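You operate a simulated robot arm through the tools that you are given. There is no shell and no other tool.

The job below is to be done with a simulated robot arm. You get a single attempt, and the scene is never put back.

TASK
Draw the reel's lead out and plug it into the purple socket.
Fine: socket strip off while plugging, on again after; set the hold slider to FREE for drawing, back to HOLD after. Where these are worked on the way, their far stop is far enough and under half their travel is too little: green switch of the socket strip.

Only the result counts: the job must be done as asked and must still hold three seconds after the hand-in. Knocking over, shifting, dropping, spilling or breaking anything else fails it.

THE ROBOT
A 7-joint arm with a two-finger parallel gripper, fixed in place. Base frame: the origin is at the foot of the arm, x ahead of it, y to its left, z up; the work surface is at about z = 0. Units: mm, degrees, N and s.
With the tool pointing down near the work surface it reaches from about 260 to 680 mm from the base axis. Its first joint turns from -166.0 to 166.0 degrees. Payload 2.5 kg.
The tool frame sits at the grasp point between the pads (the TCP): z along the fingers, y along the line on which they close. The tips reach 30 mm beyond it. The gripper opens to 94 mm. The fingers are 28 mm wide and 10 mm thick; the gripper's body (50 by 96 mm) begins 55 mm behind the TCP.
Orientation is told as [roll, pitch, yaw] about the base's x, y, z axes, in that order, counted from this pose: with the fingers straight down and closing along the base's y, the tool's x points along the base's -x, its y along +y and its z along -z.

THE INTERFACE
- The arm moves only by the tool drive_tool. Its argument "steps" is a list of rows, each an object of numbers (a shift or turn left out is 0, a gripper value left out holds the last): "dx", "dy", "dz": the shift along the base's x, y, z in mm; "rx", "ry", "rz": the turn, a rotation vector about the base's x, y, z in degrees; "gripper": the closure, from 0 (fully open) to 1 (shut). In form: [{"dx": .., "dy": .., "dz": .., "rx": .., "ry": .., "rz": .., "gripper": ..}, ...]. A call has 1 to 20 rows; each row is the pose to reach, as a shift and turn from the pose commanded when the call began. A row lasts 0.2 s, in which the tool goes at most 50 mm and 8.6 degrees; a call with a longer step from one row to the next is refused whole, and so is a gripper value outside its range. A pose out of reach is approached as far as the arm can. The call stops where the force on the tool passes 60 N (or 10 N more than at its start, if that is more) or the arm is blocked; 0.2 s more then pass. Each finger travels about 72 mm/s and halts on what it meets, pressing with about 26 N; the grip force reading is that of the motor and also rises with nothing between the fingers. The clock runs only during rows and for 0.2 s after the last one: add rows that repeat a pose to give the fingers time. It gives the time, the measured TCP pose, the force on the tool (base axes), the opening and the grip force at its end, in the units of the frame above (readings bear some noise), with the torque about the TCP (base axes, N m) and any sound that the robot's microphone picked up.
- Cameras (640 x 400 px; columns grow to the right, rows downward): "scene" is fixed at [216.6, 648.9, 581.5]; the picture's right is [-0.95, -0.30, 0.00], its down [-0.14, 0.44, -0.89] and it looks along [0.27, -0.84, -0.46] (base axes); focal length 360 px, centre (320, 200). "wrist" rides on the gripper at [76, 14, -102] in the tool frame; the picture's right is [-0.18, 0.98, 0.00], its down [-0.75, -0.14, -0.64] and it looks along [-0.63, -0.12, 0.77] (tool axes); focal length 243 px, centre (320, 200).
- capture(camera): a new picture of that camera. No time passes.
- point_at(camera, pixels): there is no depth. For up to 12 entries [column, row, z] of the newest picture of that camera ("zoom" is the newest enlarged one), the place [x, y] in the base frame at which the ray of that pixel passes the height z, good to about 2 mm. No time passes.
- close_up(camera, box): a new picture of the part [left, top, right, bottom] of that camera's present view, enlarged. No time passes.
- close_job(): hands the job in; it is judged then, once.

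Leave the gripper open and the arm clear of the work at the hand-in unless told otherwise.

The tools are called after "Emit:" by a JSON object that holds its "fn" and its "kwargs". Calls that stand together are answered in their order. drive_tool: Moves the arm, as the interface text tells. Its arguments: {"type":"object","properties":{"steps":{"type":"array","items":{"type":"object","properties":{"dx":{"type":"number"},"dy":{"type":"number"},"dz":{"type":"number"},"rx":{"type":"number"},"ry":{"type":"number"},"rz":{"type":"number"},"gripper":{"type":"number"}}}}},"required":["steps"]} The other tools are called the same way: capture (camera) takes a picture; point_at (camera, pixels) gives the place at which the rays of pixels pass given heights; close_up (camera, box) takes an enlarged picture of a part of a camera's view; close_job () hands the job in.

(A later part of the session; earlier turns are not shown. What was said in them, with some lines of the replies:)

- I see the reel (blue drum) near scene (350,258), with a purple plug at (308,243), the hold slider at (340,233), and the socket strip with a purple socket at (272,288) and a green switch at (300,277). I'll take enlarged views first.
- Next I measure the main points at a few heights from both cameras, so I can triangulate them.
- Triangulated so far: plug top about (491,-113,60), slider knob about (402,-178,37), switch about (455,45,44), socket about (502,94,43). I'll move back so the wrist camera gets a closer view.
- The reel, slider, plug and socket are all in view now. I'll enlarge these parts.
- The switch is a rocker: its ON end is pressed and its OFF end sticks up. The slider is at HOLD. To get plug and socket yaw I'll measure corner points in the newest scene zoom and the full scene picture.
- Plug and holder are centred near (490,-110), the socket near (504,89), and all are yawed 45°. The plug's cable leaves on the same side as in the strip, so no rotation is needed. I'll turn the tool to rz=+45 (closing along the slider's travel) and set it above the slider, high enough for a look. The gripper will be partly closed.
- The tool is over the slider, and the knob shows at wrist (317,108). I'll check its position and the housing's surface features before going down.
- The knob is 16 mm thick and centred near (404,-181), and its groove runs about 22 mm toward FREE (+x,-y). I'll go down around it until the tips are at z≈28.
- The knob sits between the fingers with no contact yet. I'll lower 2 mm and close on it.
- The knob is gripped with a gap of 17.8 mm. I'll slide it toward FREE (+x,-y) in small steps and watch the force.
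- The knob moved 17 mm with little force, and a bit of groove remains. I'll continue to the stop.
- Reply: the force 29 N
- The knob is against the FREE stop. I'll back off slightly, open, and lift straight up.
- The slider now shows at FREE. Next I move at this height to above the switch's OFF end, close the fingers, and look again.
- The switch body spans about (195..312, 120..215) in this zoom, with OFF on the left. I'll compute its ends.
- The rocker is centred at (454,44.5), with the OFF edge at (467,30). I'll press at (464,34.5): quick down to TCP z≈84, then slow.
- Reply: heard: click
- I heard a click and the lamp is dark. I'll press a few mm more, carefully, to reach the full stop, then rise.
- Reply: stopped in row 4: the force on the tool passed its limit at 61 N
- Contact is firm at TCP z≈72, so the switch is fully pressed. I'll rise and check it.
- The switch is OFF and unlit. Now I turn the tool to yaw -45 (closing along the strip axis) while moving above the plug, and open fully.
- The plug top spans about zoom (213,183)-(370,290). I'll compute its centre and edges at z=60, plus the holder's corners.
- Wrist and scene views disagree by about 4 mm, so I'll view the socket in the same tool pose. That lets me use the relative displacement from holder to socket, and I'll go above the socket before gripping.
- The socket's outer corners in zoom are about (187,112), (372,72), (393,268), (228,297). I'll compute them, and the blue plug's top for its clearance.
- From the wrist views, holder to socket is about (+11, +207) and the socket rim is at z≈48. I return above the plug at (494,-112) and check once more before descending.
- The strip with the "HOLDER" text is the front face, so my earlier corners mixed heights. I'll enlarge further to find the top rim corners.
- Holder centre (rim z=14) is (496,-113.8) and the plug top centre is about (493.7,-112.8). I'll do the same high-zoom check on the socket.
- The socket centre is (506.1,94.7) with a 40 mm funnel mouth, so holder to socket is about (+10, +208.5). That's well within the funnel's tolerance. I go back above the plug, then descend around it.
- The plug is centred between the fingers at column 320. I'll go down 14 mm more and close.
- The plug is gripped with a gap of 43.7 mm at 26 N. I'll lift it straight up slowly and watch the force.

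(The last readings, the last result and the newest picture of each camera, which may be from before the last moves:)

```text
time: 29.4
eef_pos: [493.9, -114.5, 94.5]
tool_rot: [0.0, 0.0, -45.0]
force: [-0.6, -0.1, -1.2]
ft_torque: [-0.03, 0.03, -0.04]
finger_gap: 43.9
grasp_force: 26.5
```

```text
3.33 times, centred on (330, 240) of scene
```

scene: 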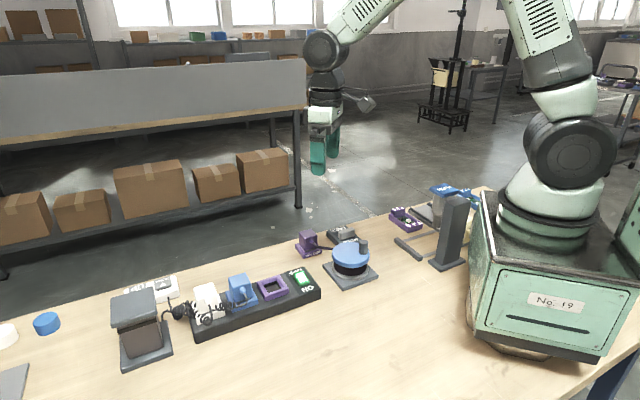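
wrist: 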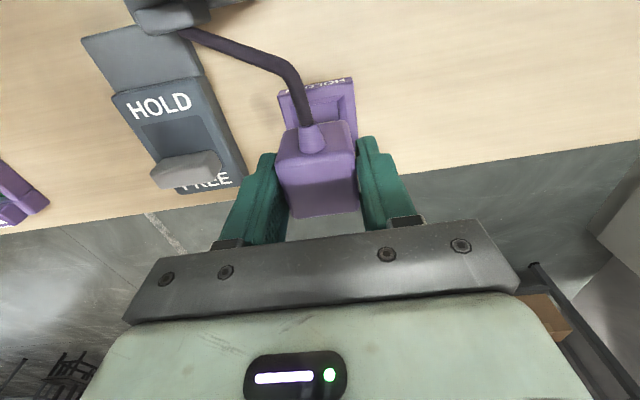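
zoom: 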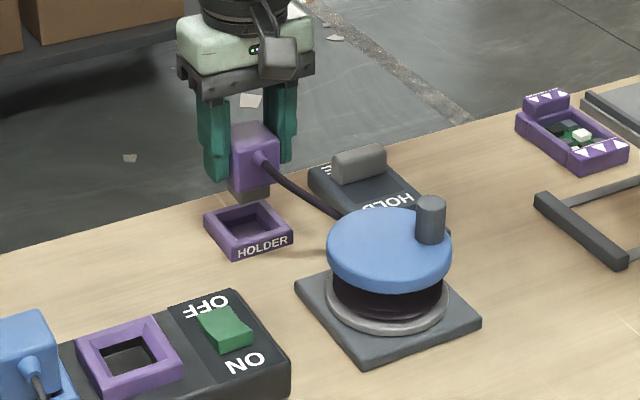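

The plug is out of its holder with its peg visible, and the force is low. I'll raise to a safe height and draw slowly toward the socket, pausing midway to check.

Emit:
{"fn": "drive_tool", "kwargs": {"steps": [{"dz": 10}, {"dz": 20}, {"dz": 30}, {"dx": 0.5, "dy": 8, "dz": 37}, {"dx": 1, "dy": 18, "dz": 37}, {"dx": 1.5, "dy": 28, "dz": 37}, {"dx": 2, "dy": 38, "dz": 37}, {"dx": 2.5, "dy": 48, "dz": 37}, {"dx": 3, "dy": 58, "dz": 37}, {"dx": 3.5, "dy": 68, "dz": 37}, {"dx": 4, "dy": 78, "dz": 37}, {"dx": 4.5, "dy": 88, "dz": 37}, {"dx": 5, "dy": 98, "dz": 37}, {"dx": 5, "dy": 98, "dz": 37}]}}

Emit:
{"fn": "capture", "kwargs": {"camera": "scene"}}

Emit:
{"fn": "capture", "kwargs": {"camera": "wrist"}}

```text
time: 32.4
eef_pos: [499.1, -16.2, 130.2]
tool_rot: [0.0, 0.1, -45.0]
force: [0.1, 0.1, -0.2]
ft_torque: [-0.01, -0.02, -0.03]
finger_gap: 43.8
grasp_force: 26.2
```

```text
taken
```

scene: 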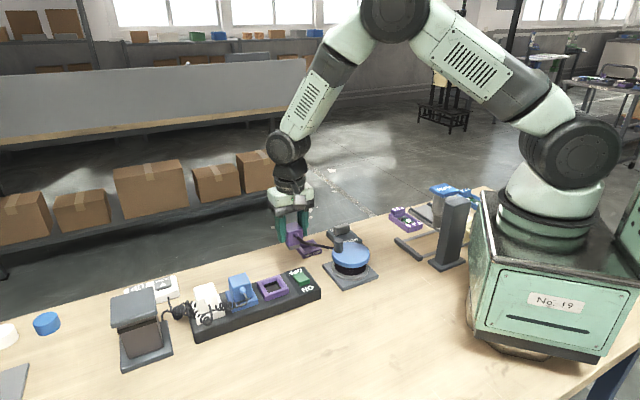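

```text
taken
```

wrist: 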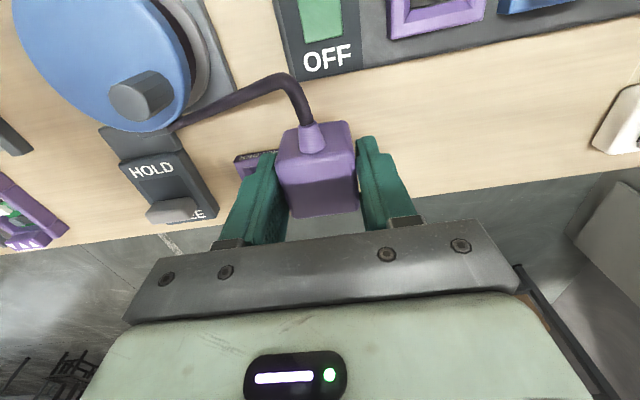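

The reel is turning and paying out (its handle has moved), with no load. I continue to above the socket.

Emit:
{"fn": "drive_tool", "kwargs": {"steps": [{"dx": 0.5, "dy": 10}, {"dx": 1, "dy": 20}, {"dx": 1.5, "dy": 30}, {"dx": 2, "dy": 40}, {"dx": 2.5, "dy": 50}, {"dx": 3, "dy": 60}, {"dx": 3.5, "dy": 70}, {"dx": 4, "dy": 80}, {"dx": 4.5, "dy": 90}, {"dx": 5, "dy": 100}, {"dx": 5.1, "dy": 110.5}, {"dx": 5.1, "dy": 110.5}]}}

Emit:
{"fn": "close_up", "kwargs": {"camera": "scene", "box": [210, 200, 390, 320]}}

Emit:
{"fn": "capture", "kwargs": {"camera": "wrist"}}

```text
time: 35.0
eef_pos: [505.7, 95.8, 130.1]
tool_rot: [0.0, 0.1, -45.0]
force: [-0.1, -0.1, -0.3]
ft_torque: [-0.02, -0.02, -0.01]
finger_gap: 43.9
grasp_force: 26.3
```

```text
3.33 times, centred on (300, 260) of scene
```

zoom: 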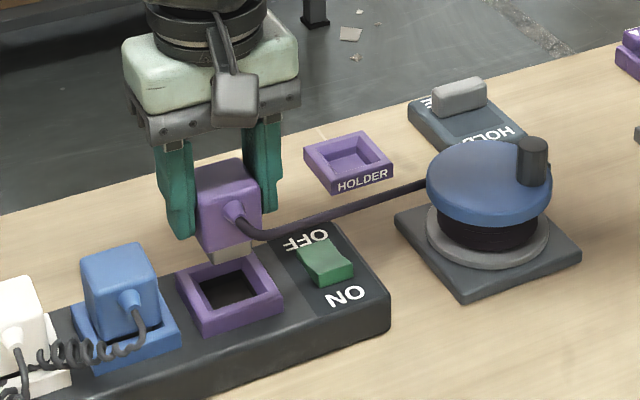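

```text
taken
```

wrist: 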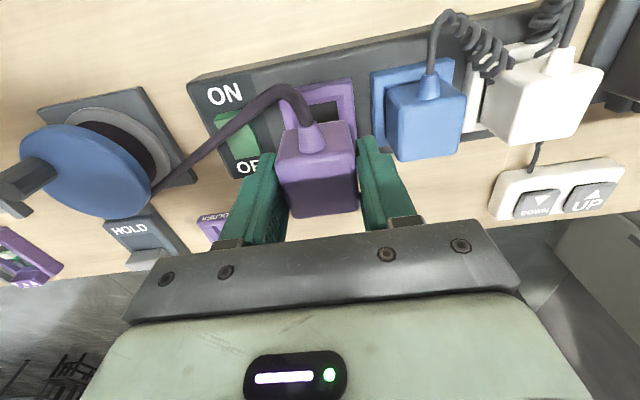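

The plug hangs over the socket. The fingers are clear of the blue plug, and the cable passes beside the switch. I'll lower to just above the funnel and check alignment.

Emit:
{"fn": "drive_tool", "kwargs": {"steps": [{"dz": -6}, {"dz": -12}, {"dz": -18}, {"dz": -22}, {"dz": -22}]}}

Emit:
{"fn": "close_up", "kwargs": {"camera": "scene", "box": [230, 220, 320, 310]}}

Emit:
{"fn": "close_up", "kwargs": {"camera": "wrist", "box": [240, 60, 420, 230]}}

```text
time: 36.2
eef_pos: [504.3, 95.5, 109.1]
tool_rot: [0.0, 0.0, -44.9]
force: [0.1, 0.0, -1.0]
ft_torque: [0.01, 0.01, 0.01]
finger_gap: 43.8
grasp_force: 26.5
```

```text
4.44 times, centred on (275, 265) of scene
```

zoom: 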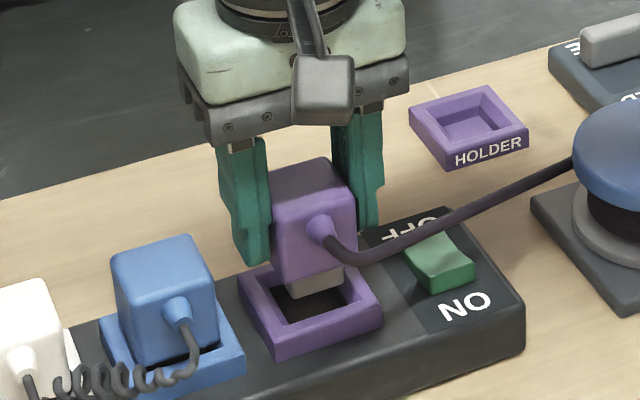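

```text
2.35 times, centred on (330, 145) of wrist
```

zoom: 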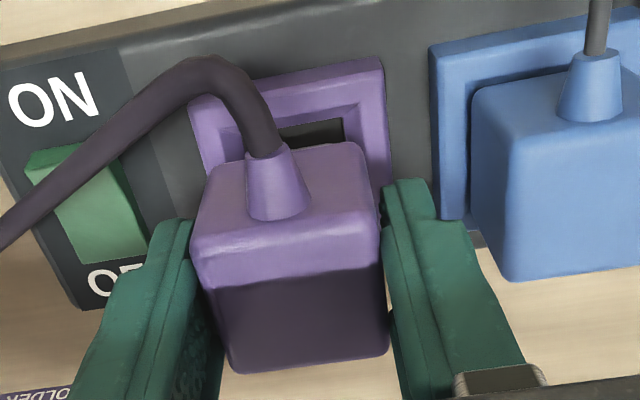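

The peg looks centred over the opening. I'll lower slowly into the funnel.

Emit:
{"fn": "drive_tool", "kwargs": {"steps": [{"dz": -3}, {"dz": -5}, {"dz": -7}, {"dz": -9}, {"dz": -11}, {"dz": -12}, {"dz": -12}]}}

Emit:
{"fn": "close_up", "kwargs": {"camera": "scene", "box": [230, 220, 320, 310]}}

Emit:
{"fn": "close_up", "kwargs": {"camera": "wrist", "box": [240, 60, 420, 230]}}

```text
time: 37.8
eef_pos: [504.5, 94.8, 95.5]
tool_rot: [0.0, -0.1, -45.0]
force: [1.1, -0.2, -1.0]
ft_torque: [0.01, -0.01, -0.03]
finger_gap: 43.7
grasp_force: 26.1
```

```text
4.44 times, centred on (275, 265) of scene
```

zoom: 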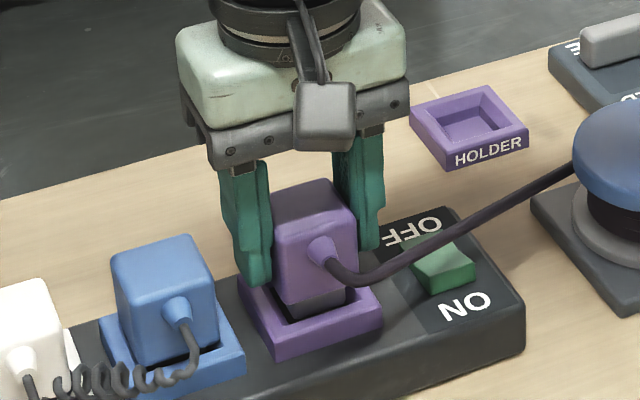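

```text
2.35 times, centred on (330, 145) of wrist
```

zoom: 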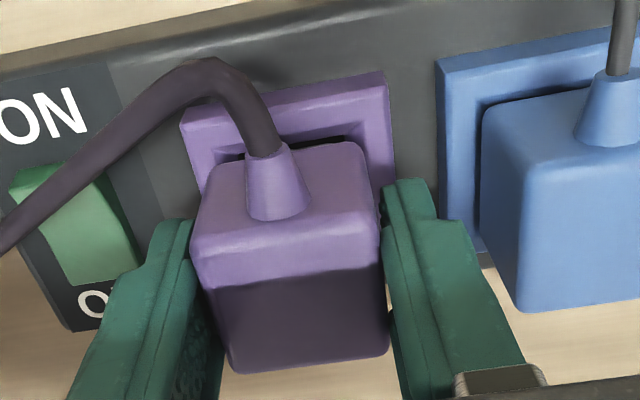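

The peg has entered with no resistance. I continue down slowly until it seats.

Emit:
{"fn": "drive_tool", "kwargs": {"steps": [{"dz": -2}, {"dz": -4}, {"dz": -5.5}, {"dz": -7}, {"dz": -8.5}, {"dz": -10}, {"dz": -11.5}, {"dz": -13}]}}

Emit:
{"fn": "close_up", "kwargs": {"camera": "scene", "box": [230, 220, 320, 310]}}

Emit:
{"fn": "close_up", "kwargs": {"camera": "wrist", "box": [240, 60, 420, 230]}}

```text
time: 39.6
eef_pos: [505.5, 96.0, 85.1]
tool_rot: [0.2, -0.1, -44.9]
force: [-4.3, -0.3, 25.9]
ft_torque: [-0.07, 0.02, -0.01]
finger_gap: 44.2
grasp_force: 25.8
```

```text
4.44 times, centred on (275, 265) of scene
```

zoom: 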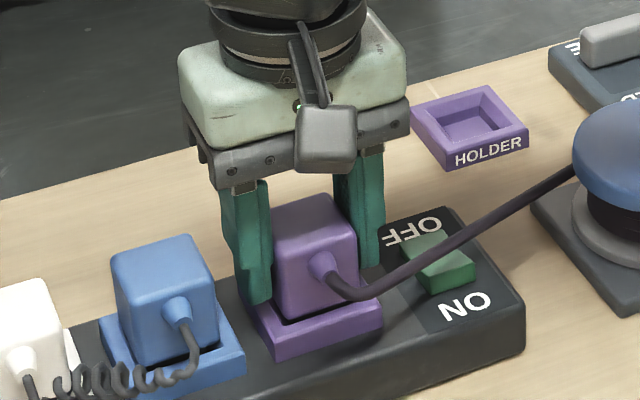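

```text
2.35 times, centred on (330, 145) of wrist
```

zoom: 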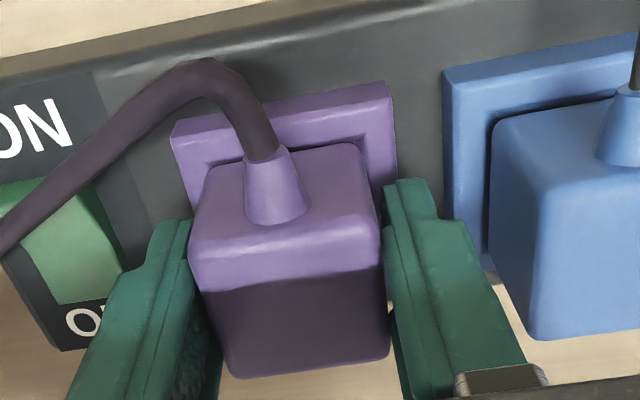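

There is 26 N of resistance at TCP z≈85, about the expected seating depth. I'll press a little more to confirm it is bottomed.

Emit:
{"fn": "drive_tool", "kwargs": {"steps": [{"dz": -1}, {"dz": -2}, {"dz": -3}, {"dz": -4}, {"dz": -5}]}}

Emit:
{"fn": "close_up", "kwargs": {"camera": "scene", "box": [230, 220, 320, 310]}}

```text
time: 40.8
eef_pos: [505.1, 95.3, 77.9]
tool_rot: [0.1, 0.1, -45.0]
force: [3.6, -0.9, 27.0]
ft_torque: [-0.04, 0.13, 0.02]
finger_gap: 43.8
grasp_force: 26.0
```

```text
4.44 times, centred on (275, 265) of scene
```

zoom: 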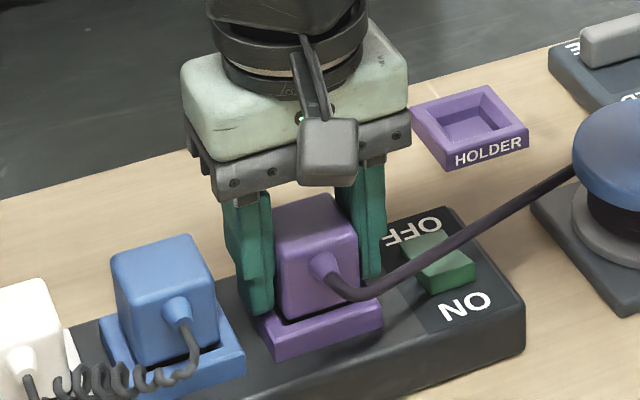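

TCP moved 7 mm but the plug hardly moved in the image, so the fingers slipped on it. I'll compare its seating with the blue plug at high zoom.

Emit:
{"fn": "close_up", "kwargs": {"camera": "scene", "box": [225, 255, 320, 315]}}

Emit:
{"fn": "capture", "kwargs": {"camera": "wrist"}}

Emit:
{"fn": "close_up", "kwargs": {"camera": "wrist", "box": [280, 60, 480, 230]}}

```text
6.67 times, centred on (272, 285) of scene
```

zoom: 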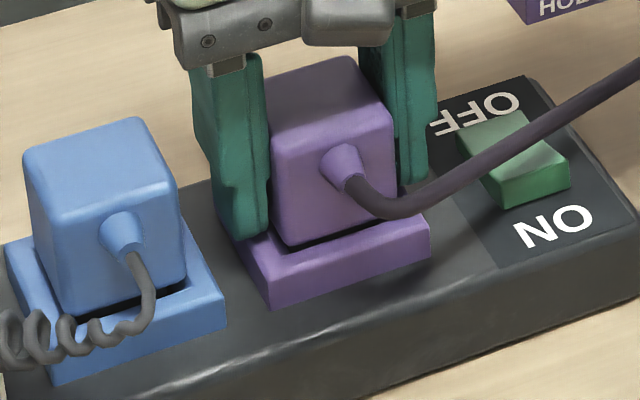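

```text
taken
```

wrist: 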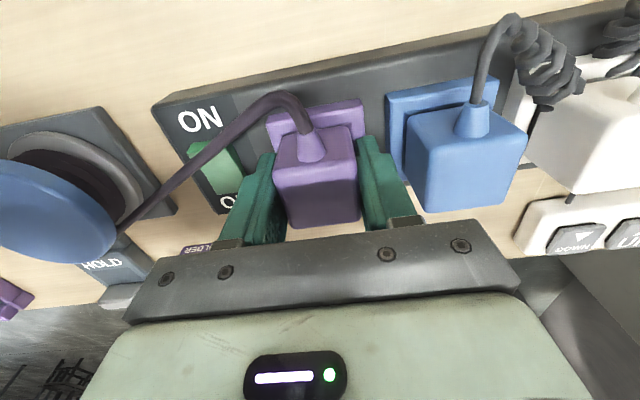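

```text
2.35 times, centred on (380, 145) of wrist
```

zoom: 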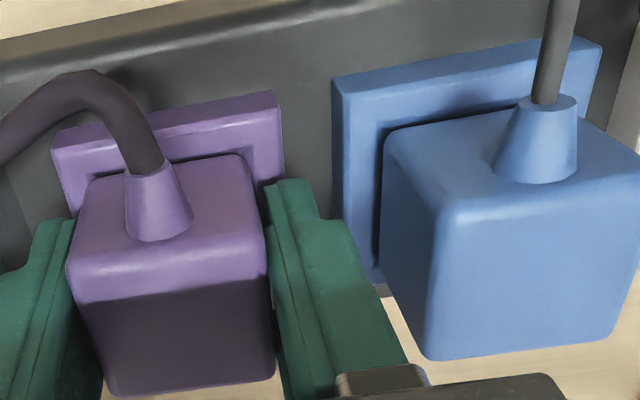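

The purple plug now sits in its rim like the blue plug in its own, with the same narrow dark gap. I'll release with a small opening (about 58 mm, to stay clear of the blue plug) and rise straight up.

Emit:
{"fn": "drive_tool", "kwargs": {"steps": [{"dz": 0, "gripper": 0.45}, {"dz": 1, "gripper": 0.39}, {"dz": 2, "gripper": 0.39}, {"dz": 2, "gripper": 0.39}]}}

Emit:
{"fn": "close_up", "kwargs": {"camera": "scene", "box": [225, 240, 320, 315]}}

Emit:
{"fn": "capture", "kwargs": {"camera": "wrist"}}

```text
time: 41.8
eef_pos: [503.1, 93.8, 79.1]
tool_rot: [-0.1, 0.1, -45.1]
force: [-0.2, -0.2, 0.5]
ft_torque: [0.03, -0.01, 0.0]
finger_gap: 57.6
grasp_force: 0.1
```

```text
5.33 times, centred on (272, 278) of scene
```

zoom: 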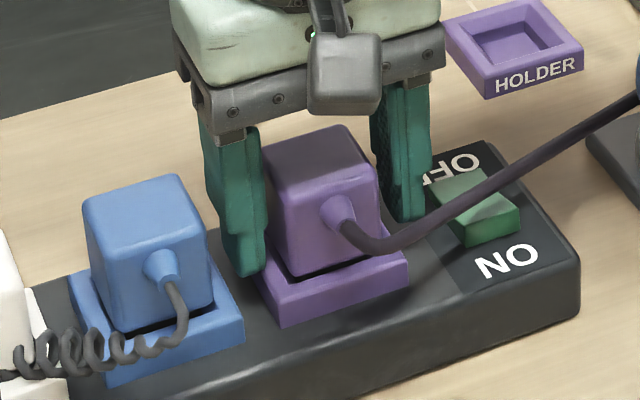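

```text
taken
```

wrist: 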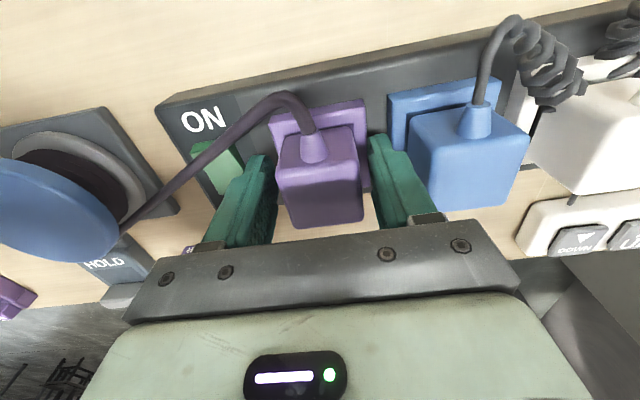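

The plug stays seated. I'll rise straight up and look from above.

Emit:
{"fn": "drive_tool", "kwargs": {"steps": [{"dz": 10}, {"dz": 25}, {"dz": 50}, {"dz": 80}, {"dz": 100}, {"dz": 100}]}}

Emit:
{"fn": "close_up", "kwargs": {"camera": "scene", "box": [210, 220, 390, 330]}}

Emit:
{"fn": "capture", "kwargs": {"camera": "wrist"}}

Emit:
{"fn": "close_up", "kwargs": {"camera": "wrist", "box": [220, 20, 460, 180]}}

```text
time: 43.2
eef_pos: [504.3, 93.0, 179.2]
tool_rot: [0.0, 0.1, -45.0]
force: [-0.3, -1.0, -0.4]
ft_torque: [0.01, -0.01, -0.01]
finger_gap: 57.1
grasp_force: 0.0
```

```text
3.56 times, centred on (300, 275) of scene
```

zoom: 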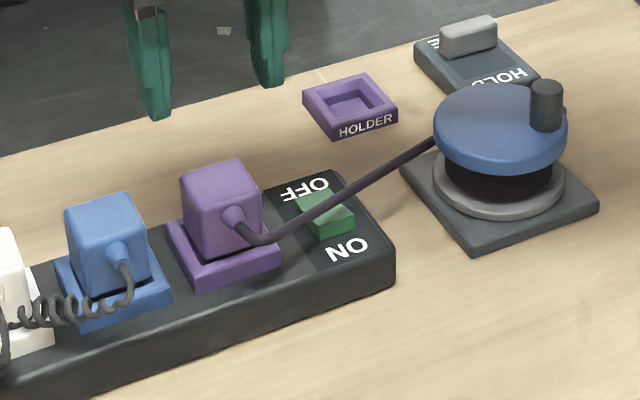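

```text
taken
```

wrist: 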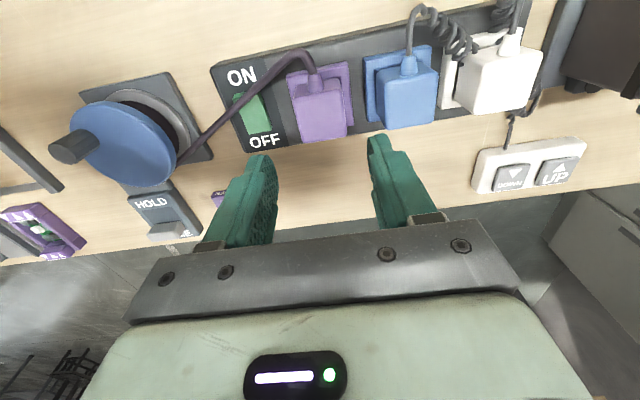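

```text
2.50 times, centred on (340, 100) of wrist
```

zoom: 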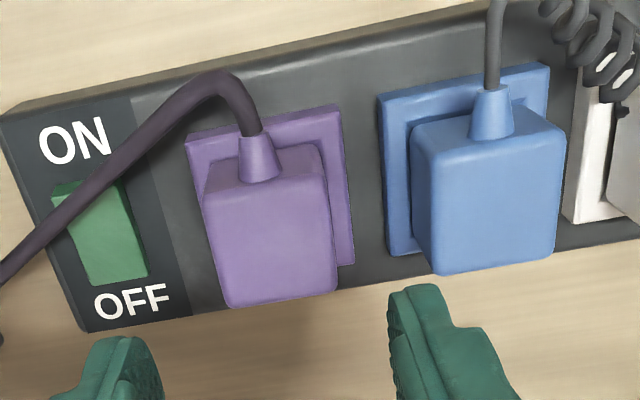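

The plug is seated and the switch is still OFF. The cable now passes over the switch, so I need its height and position before pressing ON. I'll triangulate it.

Emit:
{"fn": "point_at", "kwargs": {"camera": "wrist", "pixels": [[264, 80, 50], [264, 80, 70], [236, 106, 50], [236, 106, 70], [220, 122, 40], [220, 122, 60], [302, 50, 50], [302, 50, 70]]}}

Emit:
{"fn": "point_at", "kwargs": {"camera": "scene", "pixels": [[286, 286, 50], [286, 286, 70], [294.4, 282, 50], [294.4, 282, 70], [305.6, 274.4, 50], [305.6, 274.4, 70], [322.5, 263.7, 40], [322.5, 263.7, 60]]}}

Emit:
{"fn": "close_up", "kwargs": {"camera": "scene", "box": [265, 250, 345, 310]}}

```text
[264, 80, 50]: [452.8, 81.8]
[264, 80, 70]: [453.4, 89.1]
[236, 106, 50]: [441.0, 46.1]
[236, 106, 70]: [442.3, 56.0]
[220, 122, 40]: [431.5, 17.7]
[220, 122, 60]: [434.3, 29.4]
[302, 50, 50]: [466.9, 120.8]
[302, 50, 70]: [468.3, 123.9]
```

```text
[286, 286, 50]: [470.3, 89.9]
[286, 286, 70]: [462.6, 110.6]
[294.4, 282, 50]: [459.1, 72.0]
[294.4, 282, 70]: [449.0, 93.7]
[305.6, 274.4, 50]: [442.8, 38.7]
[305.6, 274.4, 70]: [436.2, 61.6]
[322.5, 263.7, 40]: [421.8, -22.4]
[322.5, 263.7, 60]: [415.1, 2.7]
```

```text
6.67 times, centred on (305, 280) of scene
```

zoom: 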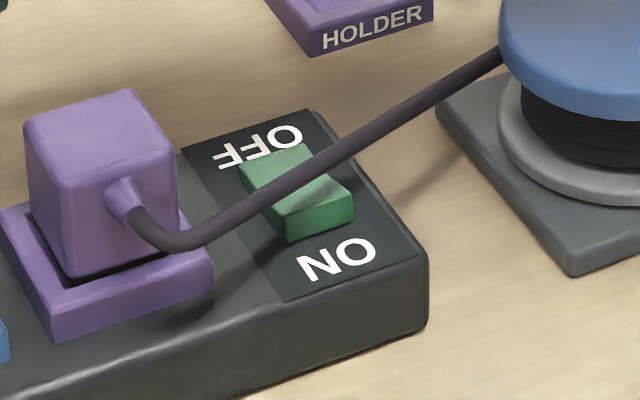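

Triangulated: the cable passes about z≈58 over the ON end of the switch, roughly along (441,51) to (453,85). I'll press with one finger on the inner side of the cable, with the fingers straddling it and lined up with it (yaw≈71). First I go above and look.

Emit:
{"fn": "drive_tool", "kwargs": {"steps": [{"dx": -5, "dy": -2, "dz": 5, "rz": 8.4, "gripper": 0.574}, {"dx": -11, "dy": -5, "dz": 5, "rz": 16.8}, {"dx": -16, "dy": -7, "dz": 5, "rz": 25.2}, {"dx": -22, "dy": -9, "dz": 5, "rz": 33.6}, {"dx": -27, "dy": -11, "dz": 5, "rz": 42}, {"dx": -32, "dy": -14, "dz": 5, "rz": 50.4}, {"dx": -38, "dy": -16, "dz": 5, "rz": 58.8}, {"dx": -43, "dy": -18, "dz": 5, "rz": 67.2}, {"dx": -48, "dy": -20, "dz": 5, "rz": 75.6}, {"dx": -54, "dy": -23, "dz": 0, "rz": 84}, {"dx": -59, "dy": -25, "dz": -5, "rz": 92.4}, {"dx": -65, "dy": -27, "dz": -10, "rz": 100.8}, {"dx": -70, "dy": -29, "dz": -15, "rz": 109.2}, {"dx": -75.4, "dy": -31.6, "dz": -20, "rz": 116}, {"dx": -75.4, "dy": -31.6, "dz": -20, "rz": 116}]}}

Emit:
{"fn": "capture", "kwargs": {"camera": "wrist"}}

Emit:
{"fn": "close_up", "kwargs": {"camera": "scene", "box": [240, 210, 390, 310]}}

```text
time: 46.4
eef_pos: [428.8, 63.8, 160.0]
tool_rot: [0.0, 0.0, 71.1]
force: [0.0, 0.8, -0.1]
ft_torque: [-0.02, -0.01, -0.01]
finger_gap: 40.0
grasp_force: 0.1
```

```text
taken
```

wrist: 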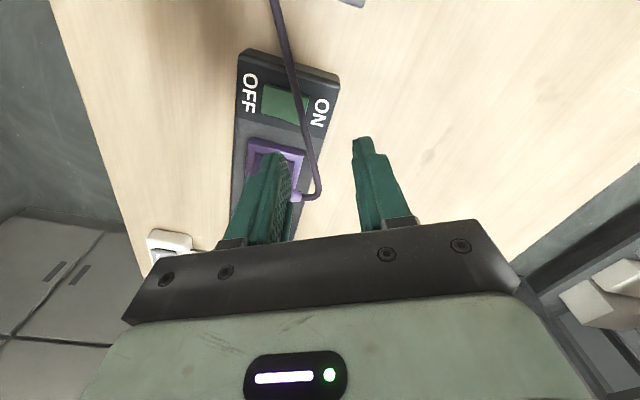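

```text
4.00 times, centred on (315, 260) of scene
```

zoom: 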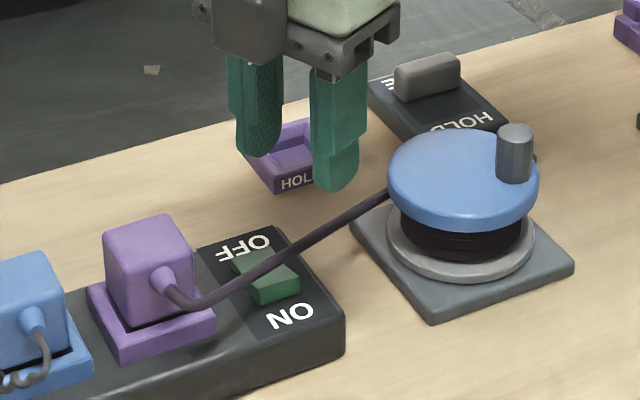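

The cable runs parallel to the fingers and will be straddled. I'll enlarge and compute the exact switch and cable positions from here.

Emit:
{"fn": "close_up", "kwargs": {"camera": "wrist", "box": [230, 40, 350, 140]}}

```text
4.00 times, centred on (290, 90) of wrist
```

zoom: 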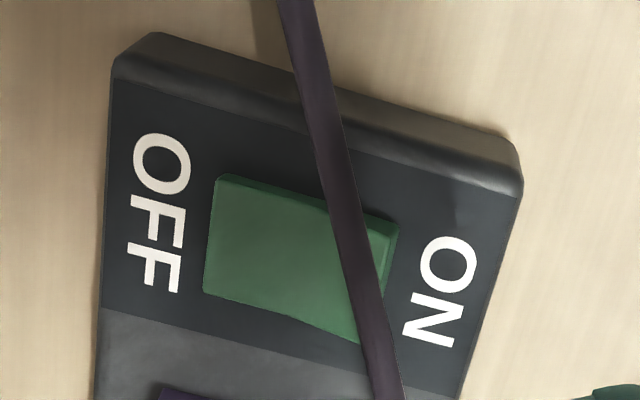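

Emit:
{"fn": "point_at", "kwargs": {"camera": "zoom", "pixels": [[218, 178, 42], [204, 293, 42], [397, 222, 48], [362, 343, 48], [318, 120, 58], [350, 230, 58], [378, 330, 58], [318, 120, 50], [350, 230, 50], [378, 330, 50], [320, 260, 46]]}}

Emit:
{"fn": "point_at", "kwargs": {"camera": "wrist", "pixels": [[275, 152, 130], [362, 138, 130]]}}

```text
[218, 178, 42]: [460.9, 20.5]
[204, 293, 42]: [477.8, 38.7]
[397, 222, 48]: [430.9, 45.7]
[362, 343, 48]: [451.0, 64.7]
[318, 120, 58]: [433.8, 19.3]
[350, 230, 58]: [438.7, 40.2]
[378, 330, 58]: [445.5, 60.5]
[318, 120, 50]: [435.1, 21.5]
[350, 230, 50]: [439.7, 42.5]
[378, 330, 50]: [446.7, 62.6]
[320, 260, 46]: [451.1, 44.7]
```

```text
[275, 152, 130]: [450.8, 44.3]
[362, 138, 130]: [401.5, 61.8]
```

Positions from here: rocker centre (455,42.4), cable line 14.8 mm outside it, and finger face at 10 mm, so there's clearance. I'll lower, slowly at the end, with the left finger on the ON half.

Emit:
{"fn": "drive_tool", "kwargs": {"steps": [{"dx": 1.5, "dz": -25}, {"dx": 1.5, "dz": -50}, {"dx": 1.5, "dz": -70}, {"dx": 1.5, "dz": -78}, {"dx": 1.5, "dz": -78}]}}

Emit:
{"fn": "capture", "kwargs": {"camera": "wrist"}}

Emit:
{"fn": "close_up", "kwargs": {"camera": "scene", "box": [250, 230, 350, 310]}}

```text
time: 47.6
eef_pos: [431.5, 61.8, 81.6]
tool_rot: [0.1, 0.0, 71.1]
force: [-0.9, -0.2, 0.3]
ft_torque: [0.01, 0.01, 0.0]
finger_gap: 39.9
grasp_force: 0.1
```

```text
taken
```

wrist: 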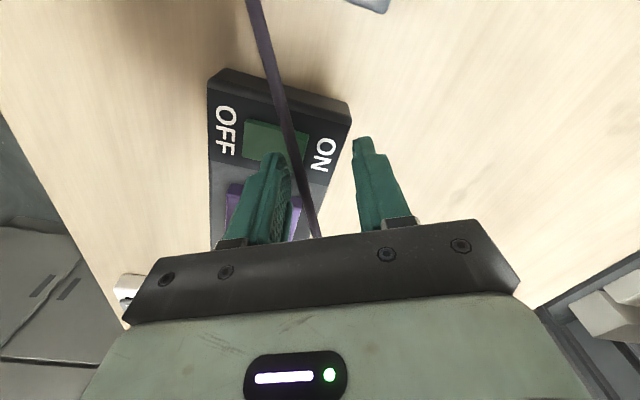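

```text
5.00 times, centred on (300, 270) of scene
```

zoom: 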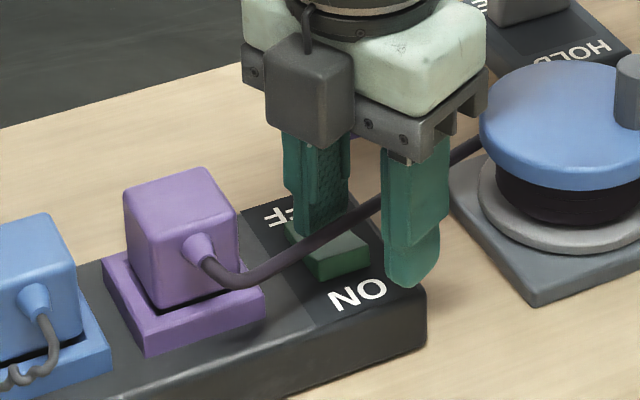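

Emit:
{"fn": "point_at", "kwargs": {"camera": "scene", "pixels": [[299.6, 275.6, 52], [318, 287, 52], [309, 278, 48], [309, 282, 40]]}}

Emit:
{"fn": "close_up", "kwargs": {"camera": "wrist", "box": [220, 90, 340, 190]}}

Emit:
{"fn": "close_up", "kwargs": {"camera": "scene", "box": [280, 250, 330, 290]}}

```text
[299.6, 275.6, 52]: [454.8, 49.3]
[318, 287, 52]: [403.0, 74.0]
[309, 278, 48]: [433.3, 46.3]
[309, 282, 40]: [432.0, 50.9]
```

```text
4.00 times, centred on (280, 140) of wrist
```

zoom: 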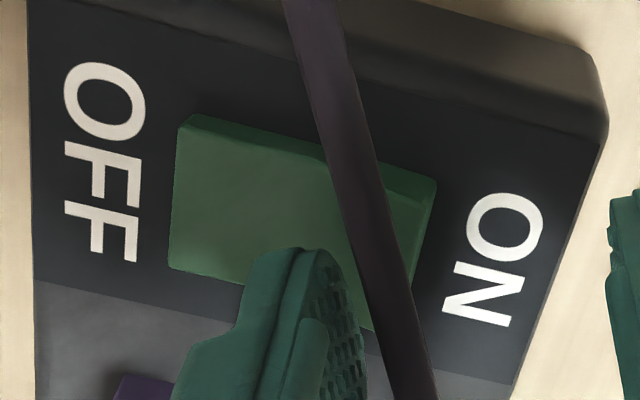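

```text
10.00 times, centred on (305, 270) of scene
```

zoom: 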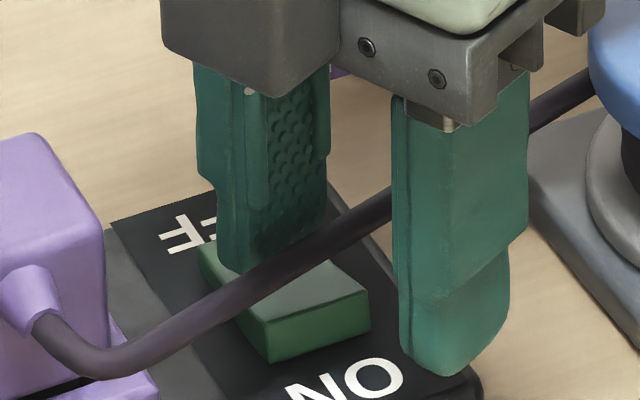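

I'll check where the finger's near end sits relative to the rocker.

Emit:
{"fn": "close_up", "kwargs": {"camera": "wrist", "box": [220, 90, 340, 190]}}

Emit:
{"fn": "point_at", "kwargs": {"camera": "zoom", "pixels": [[290, 248, 52], [290, 248, 56], [325, 250, 52], [435, 180, 48], [365, 330, 48], [245, 258, 52], [375, 200, 56], [410, 310, 56], [170, 268, 42], [188, 118, 42]]}}

```text
4.00 times, centred on (280, 140) of wrist
```

zoom: 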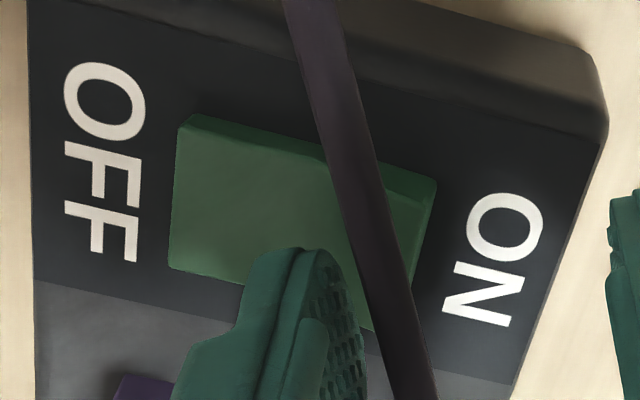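

```text
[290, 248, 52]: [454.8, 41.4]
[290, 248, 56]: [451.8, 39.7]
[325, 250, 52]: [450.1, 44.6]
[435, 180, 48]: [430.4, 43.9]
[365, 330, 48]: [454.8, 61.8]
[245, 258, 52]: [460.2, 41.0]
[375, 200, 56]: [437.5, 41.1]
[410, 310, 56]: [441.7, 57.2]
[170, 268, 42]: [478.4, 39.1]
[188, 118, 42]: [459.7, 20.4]
```

The finger lies on the ON half with about 4 mm clearance to the cable. I'll shift 2.5 mm outward for leverage, then press down in small steps.

Emit:
{"fn": "drive_tool", "kwargs": {"steps": [{"dx": -2.5, "dy": 0.5}, {"dx": -2.5, "dy": 0.5, "dz": -2}, {"dx": -2.5, "dy": 0.5, "dz": -4}, {"dx": -2.5, "dy": 0.5, "dz": -5.5}, {"dx": -2.5, "dy": 0.5, "dz": -7}, {"dx": -2.5, "dy": 0.5, "dz": -8.5}, {"dx": -2.5, "dy": 0.5, "dz": -10}, {"dx": -2.5, "dy": 0.5, "dz": -11}]}}

Emit:
{"fn": "close_up", "kwargs": {"camera": "scene", "box": [260, 245, 340, 305]}}

Emit:
{"fn": "close_up", "kwargs": {"camera": "wrist", "box": [220, 90, 340, 190]}}

```text
time: 49.4
eef_pos: [428.8, 63.1, 72.8]
tool_rot: [-0.3, 0.0, 71.0]
force: [-10.1, -3.4, 52.0]
ft_torque: [-1.25, -0.86, -0.28]
finger_gap: 35.0
grasp_force: 0.0
heard: click
```

```text
6.67 times, centred on (300, 275) of scene
```

zoom: 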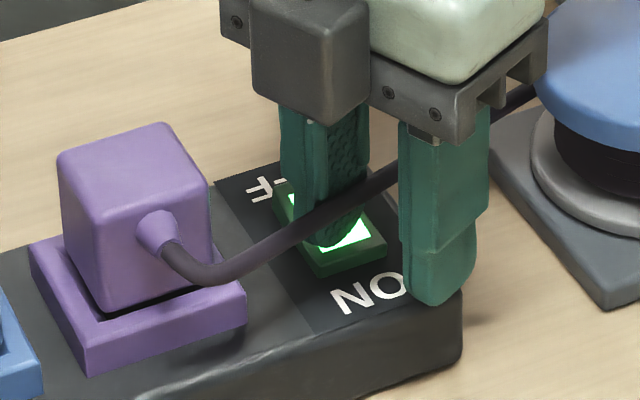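

```text
4.00 times, centred on (280, 140) of wrist
```

zoom: 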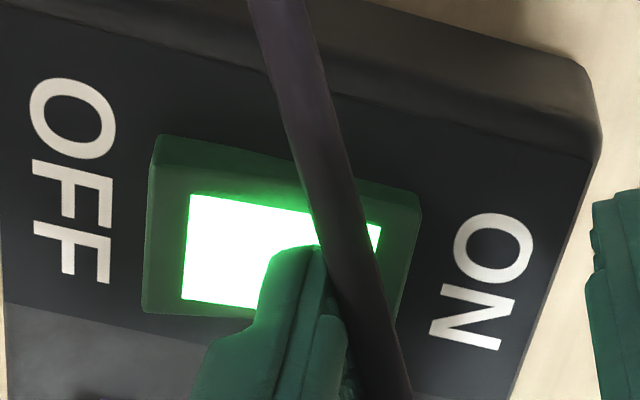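

It clicked and the lamp is lit: ON, pressed hard with 52 N. I'll rise straight up and verify.

Emit:
{"fn": "drive_tool", "kwargs": {"steps": [{"dz": 4}, {"dz": 12}, {"dz": 25}, {"dz": 50}, {"dz": 80}, {"dz": 100}, {"dz": 100}]}}

Emit:
{"fn": "close_up", "kwargs": {"camera": "scene", "box": [240, 210, 390, 310]}}

Emit:
{"fn": "capture", "kwargs": {"camera": "wrist"}}

Emit:
{"fn": "close_up", "kwargs": {"camera": "scene", "box": [260, 245, 340, 305]}}

```text
time: 51.0
eef_pos: [427.4, 63.3, 172.4]
tool_rot: [0.0, 0.1, 70.9]
force: [-0.5, 0.9, -0.7]
ft_torque: [-0.01, -0.01, 0.01]
finger_gap: 40.0
grasp_force: 0.0
```

```text
4.00 times, centred on (315, 260) of scene
```

zoom: 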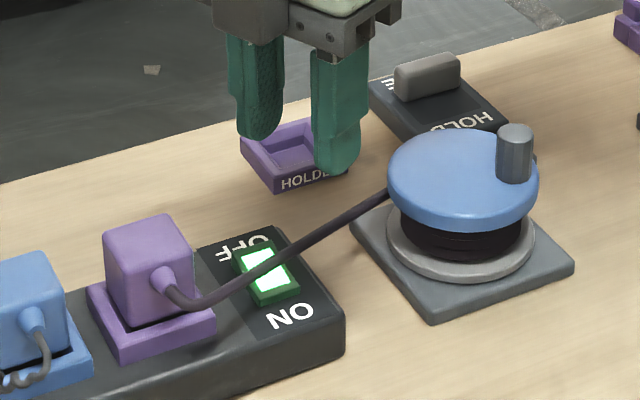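

```text
taken
```

wrist: 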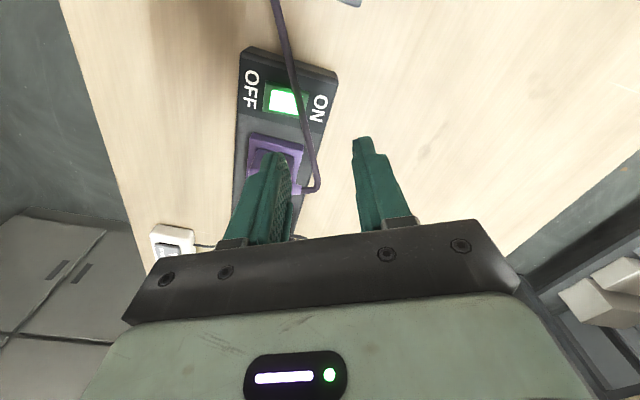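

```text
6.67 times, centred on (300, 275) of scene
```

zoom: 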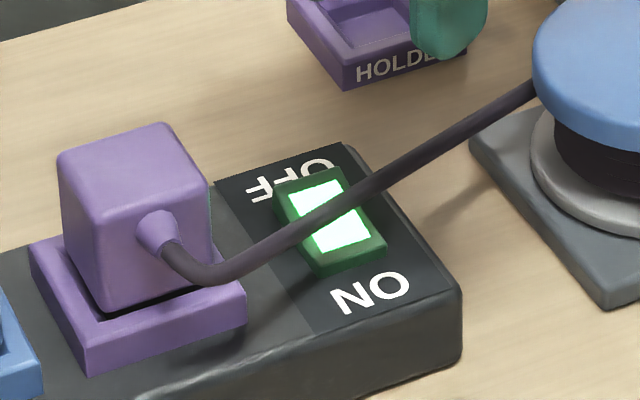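

The switch is ON and lit, and the plug is seated. Next I go to the slider (knob at FREE, about (421,-198)), turning back to yaw 45.

Emit:
{"fn": "drive_tool", "kwargs": {"steps": [{"dx": -1, "dy": -35, "rz": -5, "gripper": 0.5}, {"dx": -2, "dy": -75, "rz": -10}, {"dx": -3, "dy": -115, "rz": -15}, {"dx": -4, "dy": -155, "rz": -20}, {"dx": -5, "dy": -195, "rz": -26}, {"dx": -6, "dy": -235, "rz": -26, "dz": -5}, {"dx": -7.7, "dy": -262.4, "rz": -26, "dz": -14}, {"dx": -7.7, "dy": -262.4, "rz": -26, "dz": -14}]}}

Emit:
{"fn": "capture", "kwargs": {"camera": "wrist"}}

Emit:
{"fn": "point_at", "kwargs": {"camera": "wrist", "pixels": [[318, 108, 37]]}}

```text
time: 52.8
eef_pos: [420.9, -199.2, 156.4]
tool_rot: [0.0, -0.1, 45.0]
force: [0.2, -0.2, 1.1]
ft_torque: [0.02, 0.02, 0.0]
finger_gap: 46.9
grasp_force: 0.0
```

```text
taken
```

wrist: 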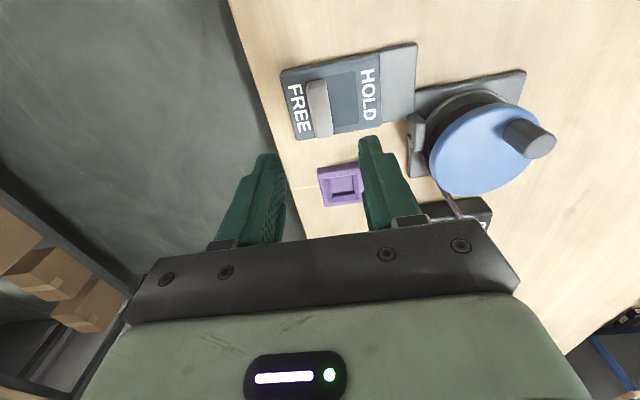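

```text
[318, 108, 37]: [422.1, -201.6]
```

The knob is centred under the fingers. I'll descend around it, close, and slide toward HOLD.

Emit:
{"fn": "drive_tool", "kwargs": {"steps": [{"dy": -1, "dz": -30}, {"dy": -1, "dz": -60}, {"dy": -1, "dz": -85}, {"dy": -1, "dz": -96}, {"dy": -1, "dz": -100.5}, {"dy": -1, "dz": -100.5}, {"dy": -1, "dz": -100.5, "gripper": 0.75}, {"dy": -1, "dz": -100.5, "gripper": 0.9}, {"dy": -1, "dz": -100.5, "gripper": 0.9}, {"dy": -1, "dz": -100.5, "gripper": 0.9}]}}

Emit:
{"fn": "close_up", "kwargs": {"camera": "wrist", "box": [220, 60, 440, 220]}}

```text
time: 55.0
eef_pos: [419.3, -200.0, 54.1]
tool_rot: [0.0, 0.0, 45.0]
force: [-1.5, 2.7, -2.7]
ft_torque: [-0.13, 0.15, -0.02]
finger_gap: 17.6
grasp_force: 44.4
```

```text
2.50 times, centred on (330, 140) of wrist
```

zoom: 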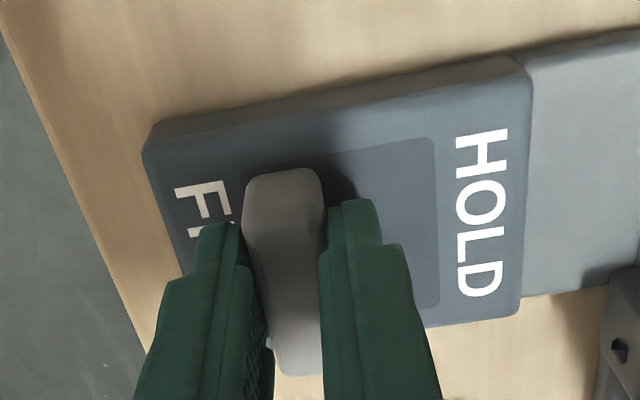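

The knob is gripped with a gap of 17.6 mm. I'll slide it toward HOLD (-x,+y) to the stop.

Emit:
{"fn": "drive_tool", "kwargs": {"steps": [{"dx": -2, "dy": 2, "dz": 1}, {"dx": -4, "dy": 4, "dz": 1}, {"dx": -6, "dy": 6, "dz": 1}, {"dx": -8, "dy": 8, "dz": 1}, {"dx": -10, "dy": 10, "dz": 1}, {"dx": -12, "dy": 12, "dz": 1}, {"dx": -14, "dy": 14, "dz": 1}, {"dx": -15.5, "dy": 15.5, "dz": 1}, {"dx": -17, "dy": 17, "dz": 1}, {"dx": -18, "dy": 18, "dz": 1}, {"dx": -19, "dy": 19, "dz": 1}]}}

Emit:
{"fn": "close_up", "kwargs": {"camera": "wrist", "box": [220, 60, 440, 220]}}

```text
time: 57.4
eef_pos: [401.4, -181.9, 56.0]
tool_rot: [0.0, 0.0, 45.0]
force: [2.6, -8.3, -40.6]
ft_torque: [-0.5, 0.41, 0.08]
finger_gap: 17.7
grasp_force: 45.2
```

```text
2.50 times, centred on (330, 140) of wrist
```

zoom: 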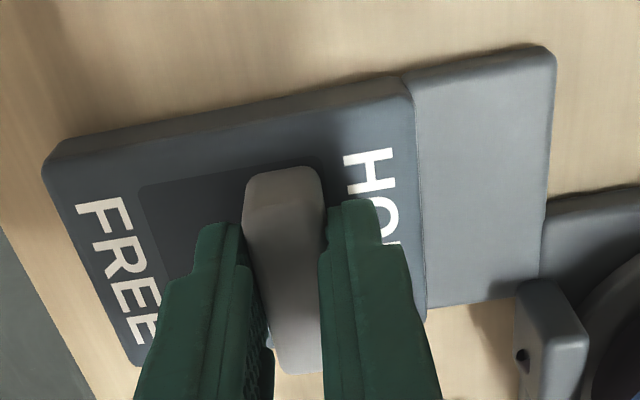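

The knob is at the HOLD end of its groove. The -40 N is only my 1 mm lift against the grip. I'll ease that, nudge once more toward HOLD, then release and rise.

Emit:
{"fn": "drive_tool", "kwargs": {"steps": [{"dz": -1}, {"dx": -1, "dy": 1, "dz": -1}, {"dx": -1.5, "dy": 1.5, "dz": -1}, {"dx": -1.5, "dy": 1.5, "dz": -1}]}}

Emit:
{"fn": "close_up", "kwargs": {"camera": "wrist", "box": [220, 60, 440, 220]}}

```text
time: 58.4
eef_pos: [401.5, -181.0, 56.8]
tool_rot: [-0.2, 0.1, 44.9]
force: [4.1, -26.6, -12.8]
ft_torque: [-0.57, 0.41, 0.32]
finger_gap: 17.8
grasp_force: 44.8
```

```text
2.50 times, centred on (330, 140) of wrist
```

zoom: 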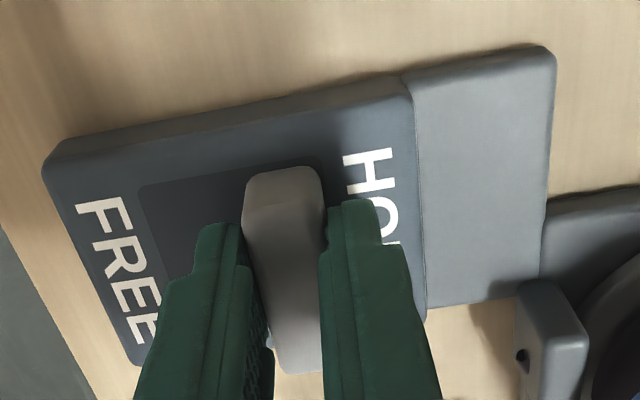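

The knob is firmly against the HOLD stop, matching the start view, with 27 N. I'll open and rise.

Emit:
{"fn": "drive_tool", "kwargs": {"steps": [{"gripper": 0.7}, {"gripper": 0.5}, {"gripper": 0.5}, {"gripper": 0.5}, {"dz": 25}, {"dz": 60}, {"dz": 100}, {"dz": 145}, {"dz": 190, "gripper": 0}, {"dx": -20, "dz": 220}, {"dx": -20, "dz": 220}]}}

Emit:
{"fn": "capture", "kwargs": {"camera": "wrist"}}

Emit:
{"fn": "capture", "kwargs": {"camera": "scene"}}

Emit:
{"fn": "close_up", "kwargs": {"camera": "scene", "box": [210, 210, 400, 330]}}

```text
time: 60.8
eef_pos: [380.3, -178.7, 277.7]
tool_rot: [0.0, -0.1, 45.0]
force: [0.3, 0.4, -0.4]
ft_torque: [-0.01, 0.02, 0.01]
finger_gap: 94.0
grasp_force: 0.0
```

```text
taken
```

wrist: 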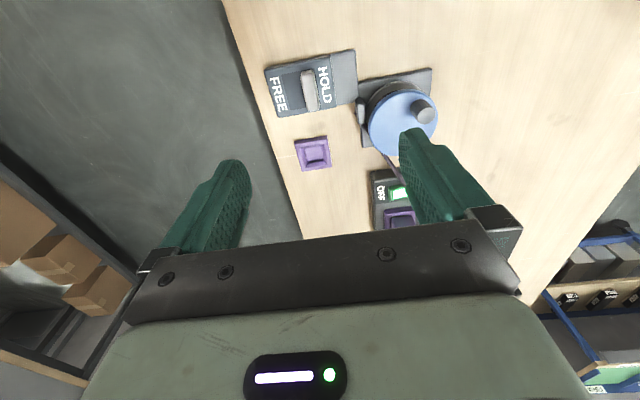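

```text
taken
```

scene: 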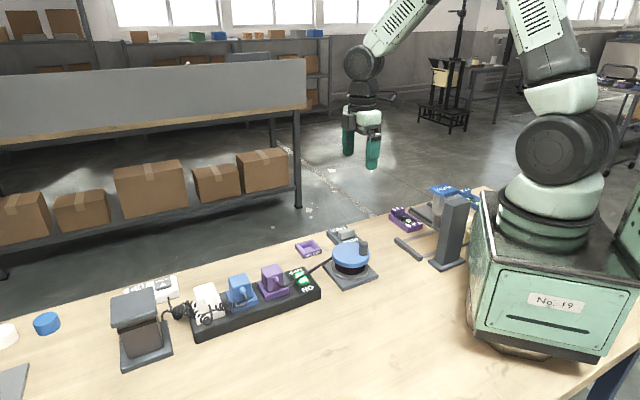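

```text
3.33 times, centred on (305, 270) of scene
```

zoom: 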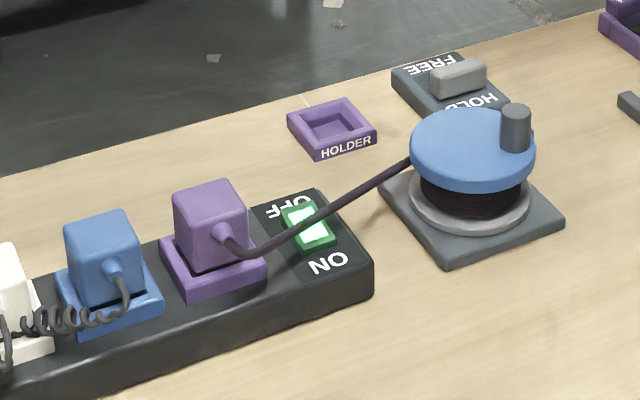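

Everything looks right. I'll take one last enlarged check of the slider and the plug's seating.

Emit:
{"fn": "close_up", "kwargs": {"camera": "wrist", "box": [250, 40, 370, 130]}}

Emit:
{"fn": "close_up", "kwargs": {"camera": "scene", "box": [220, 255, 330, 320]}}

```text
4.44 times, centred on (310, 85) of wrist
```

zoom: 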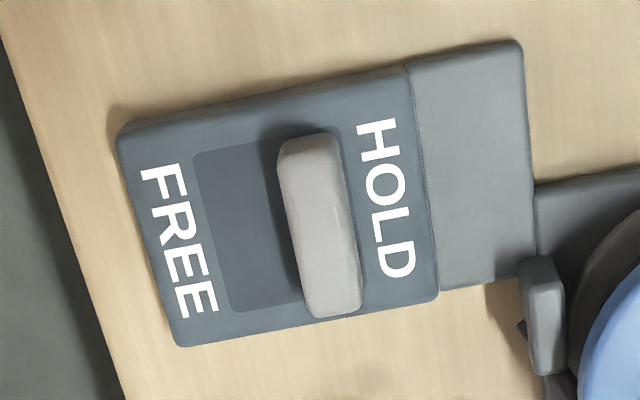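

```text
5.82 times, centred on (275, 288) of scene
```

zoom: 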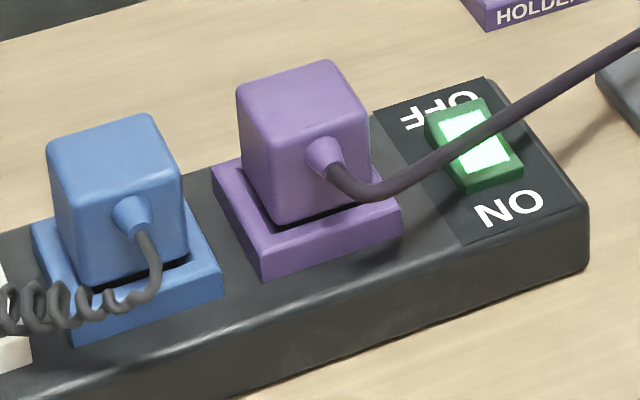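

The slider is at HOLD as at the start, the plug is seated like its blue neighbour, the switch is ON and lit, the gripper is open and the arm is clear. I'm handing in.

Emit:
{"fn": "close_job", "kwargs": {}}

```text
The job is handed in.
```

I drew the reel's lead out and plugged it into the purple socket, then handed the job in. I don't have the judge's verdict yet.

- **Plug:** it sits in its rim at the same depth as the blue plug next to it. When I pressed further, the fingers slipped at about 26 N and the plug did not move, so I took it as fully seated. There was no click to confirm it.
- **Socket strip:** I switched it off before plugging and back on afterwards. Both presses clicked and reached the stop, and the lamp is lit.
- **Hold slider:** I set it to FREE before drawing the lead and back to HOLD afterwards, each time to the stop.
- **Cable:** the drawn lead now crosses just above the ON end of the switch. I pressed ON with one finger beside it.

I saw nothing else knocked or shifted. I left the gripper open and the arm clear of the work.
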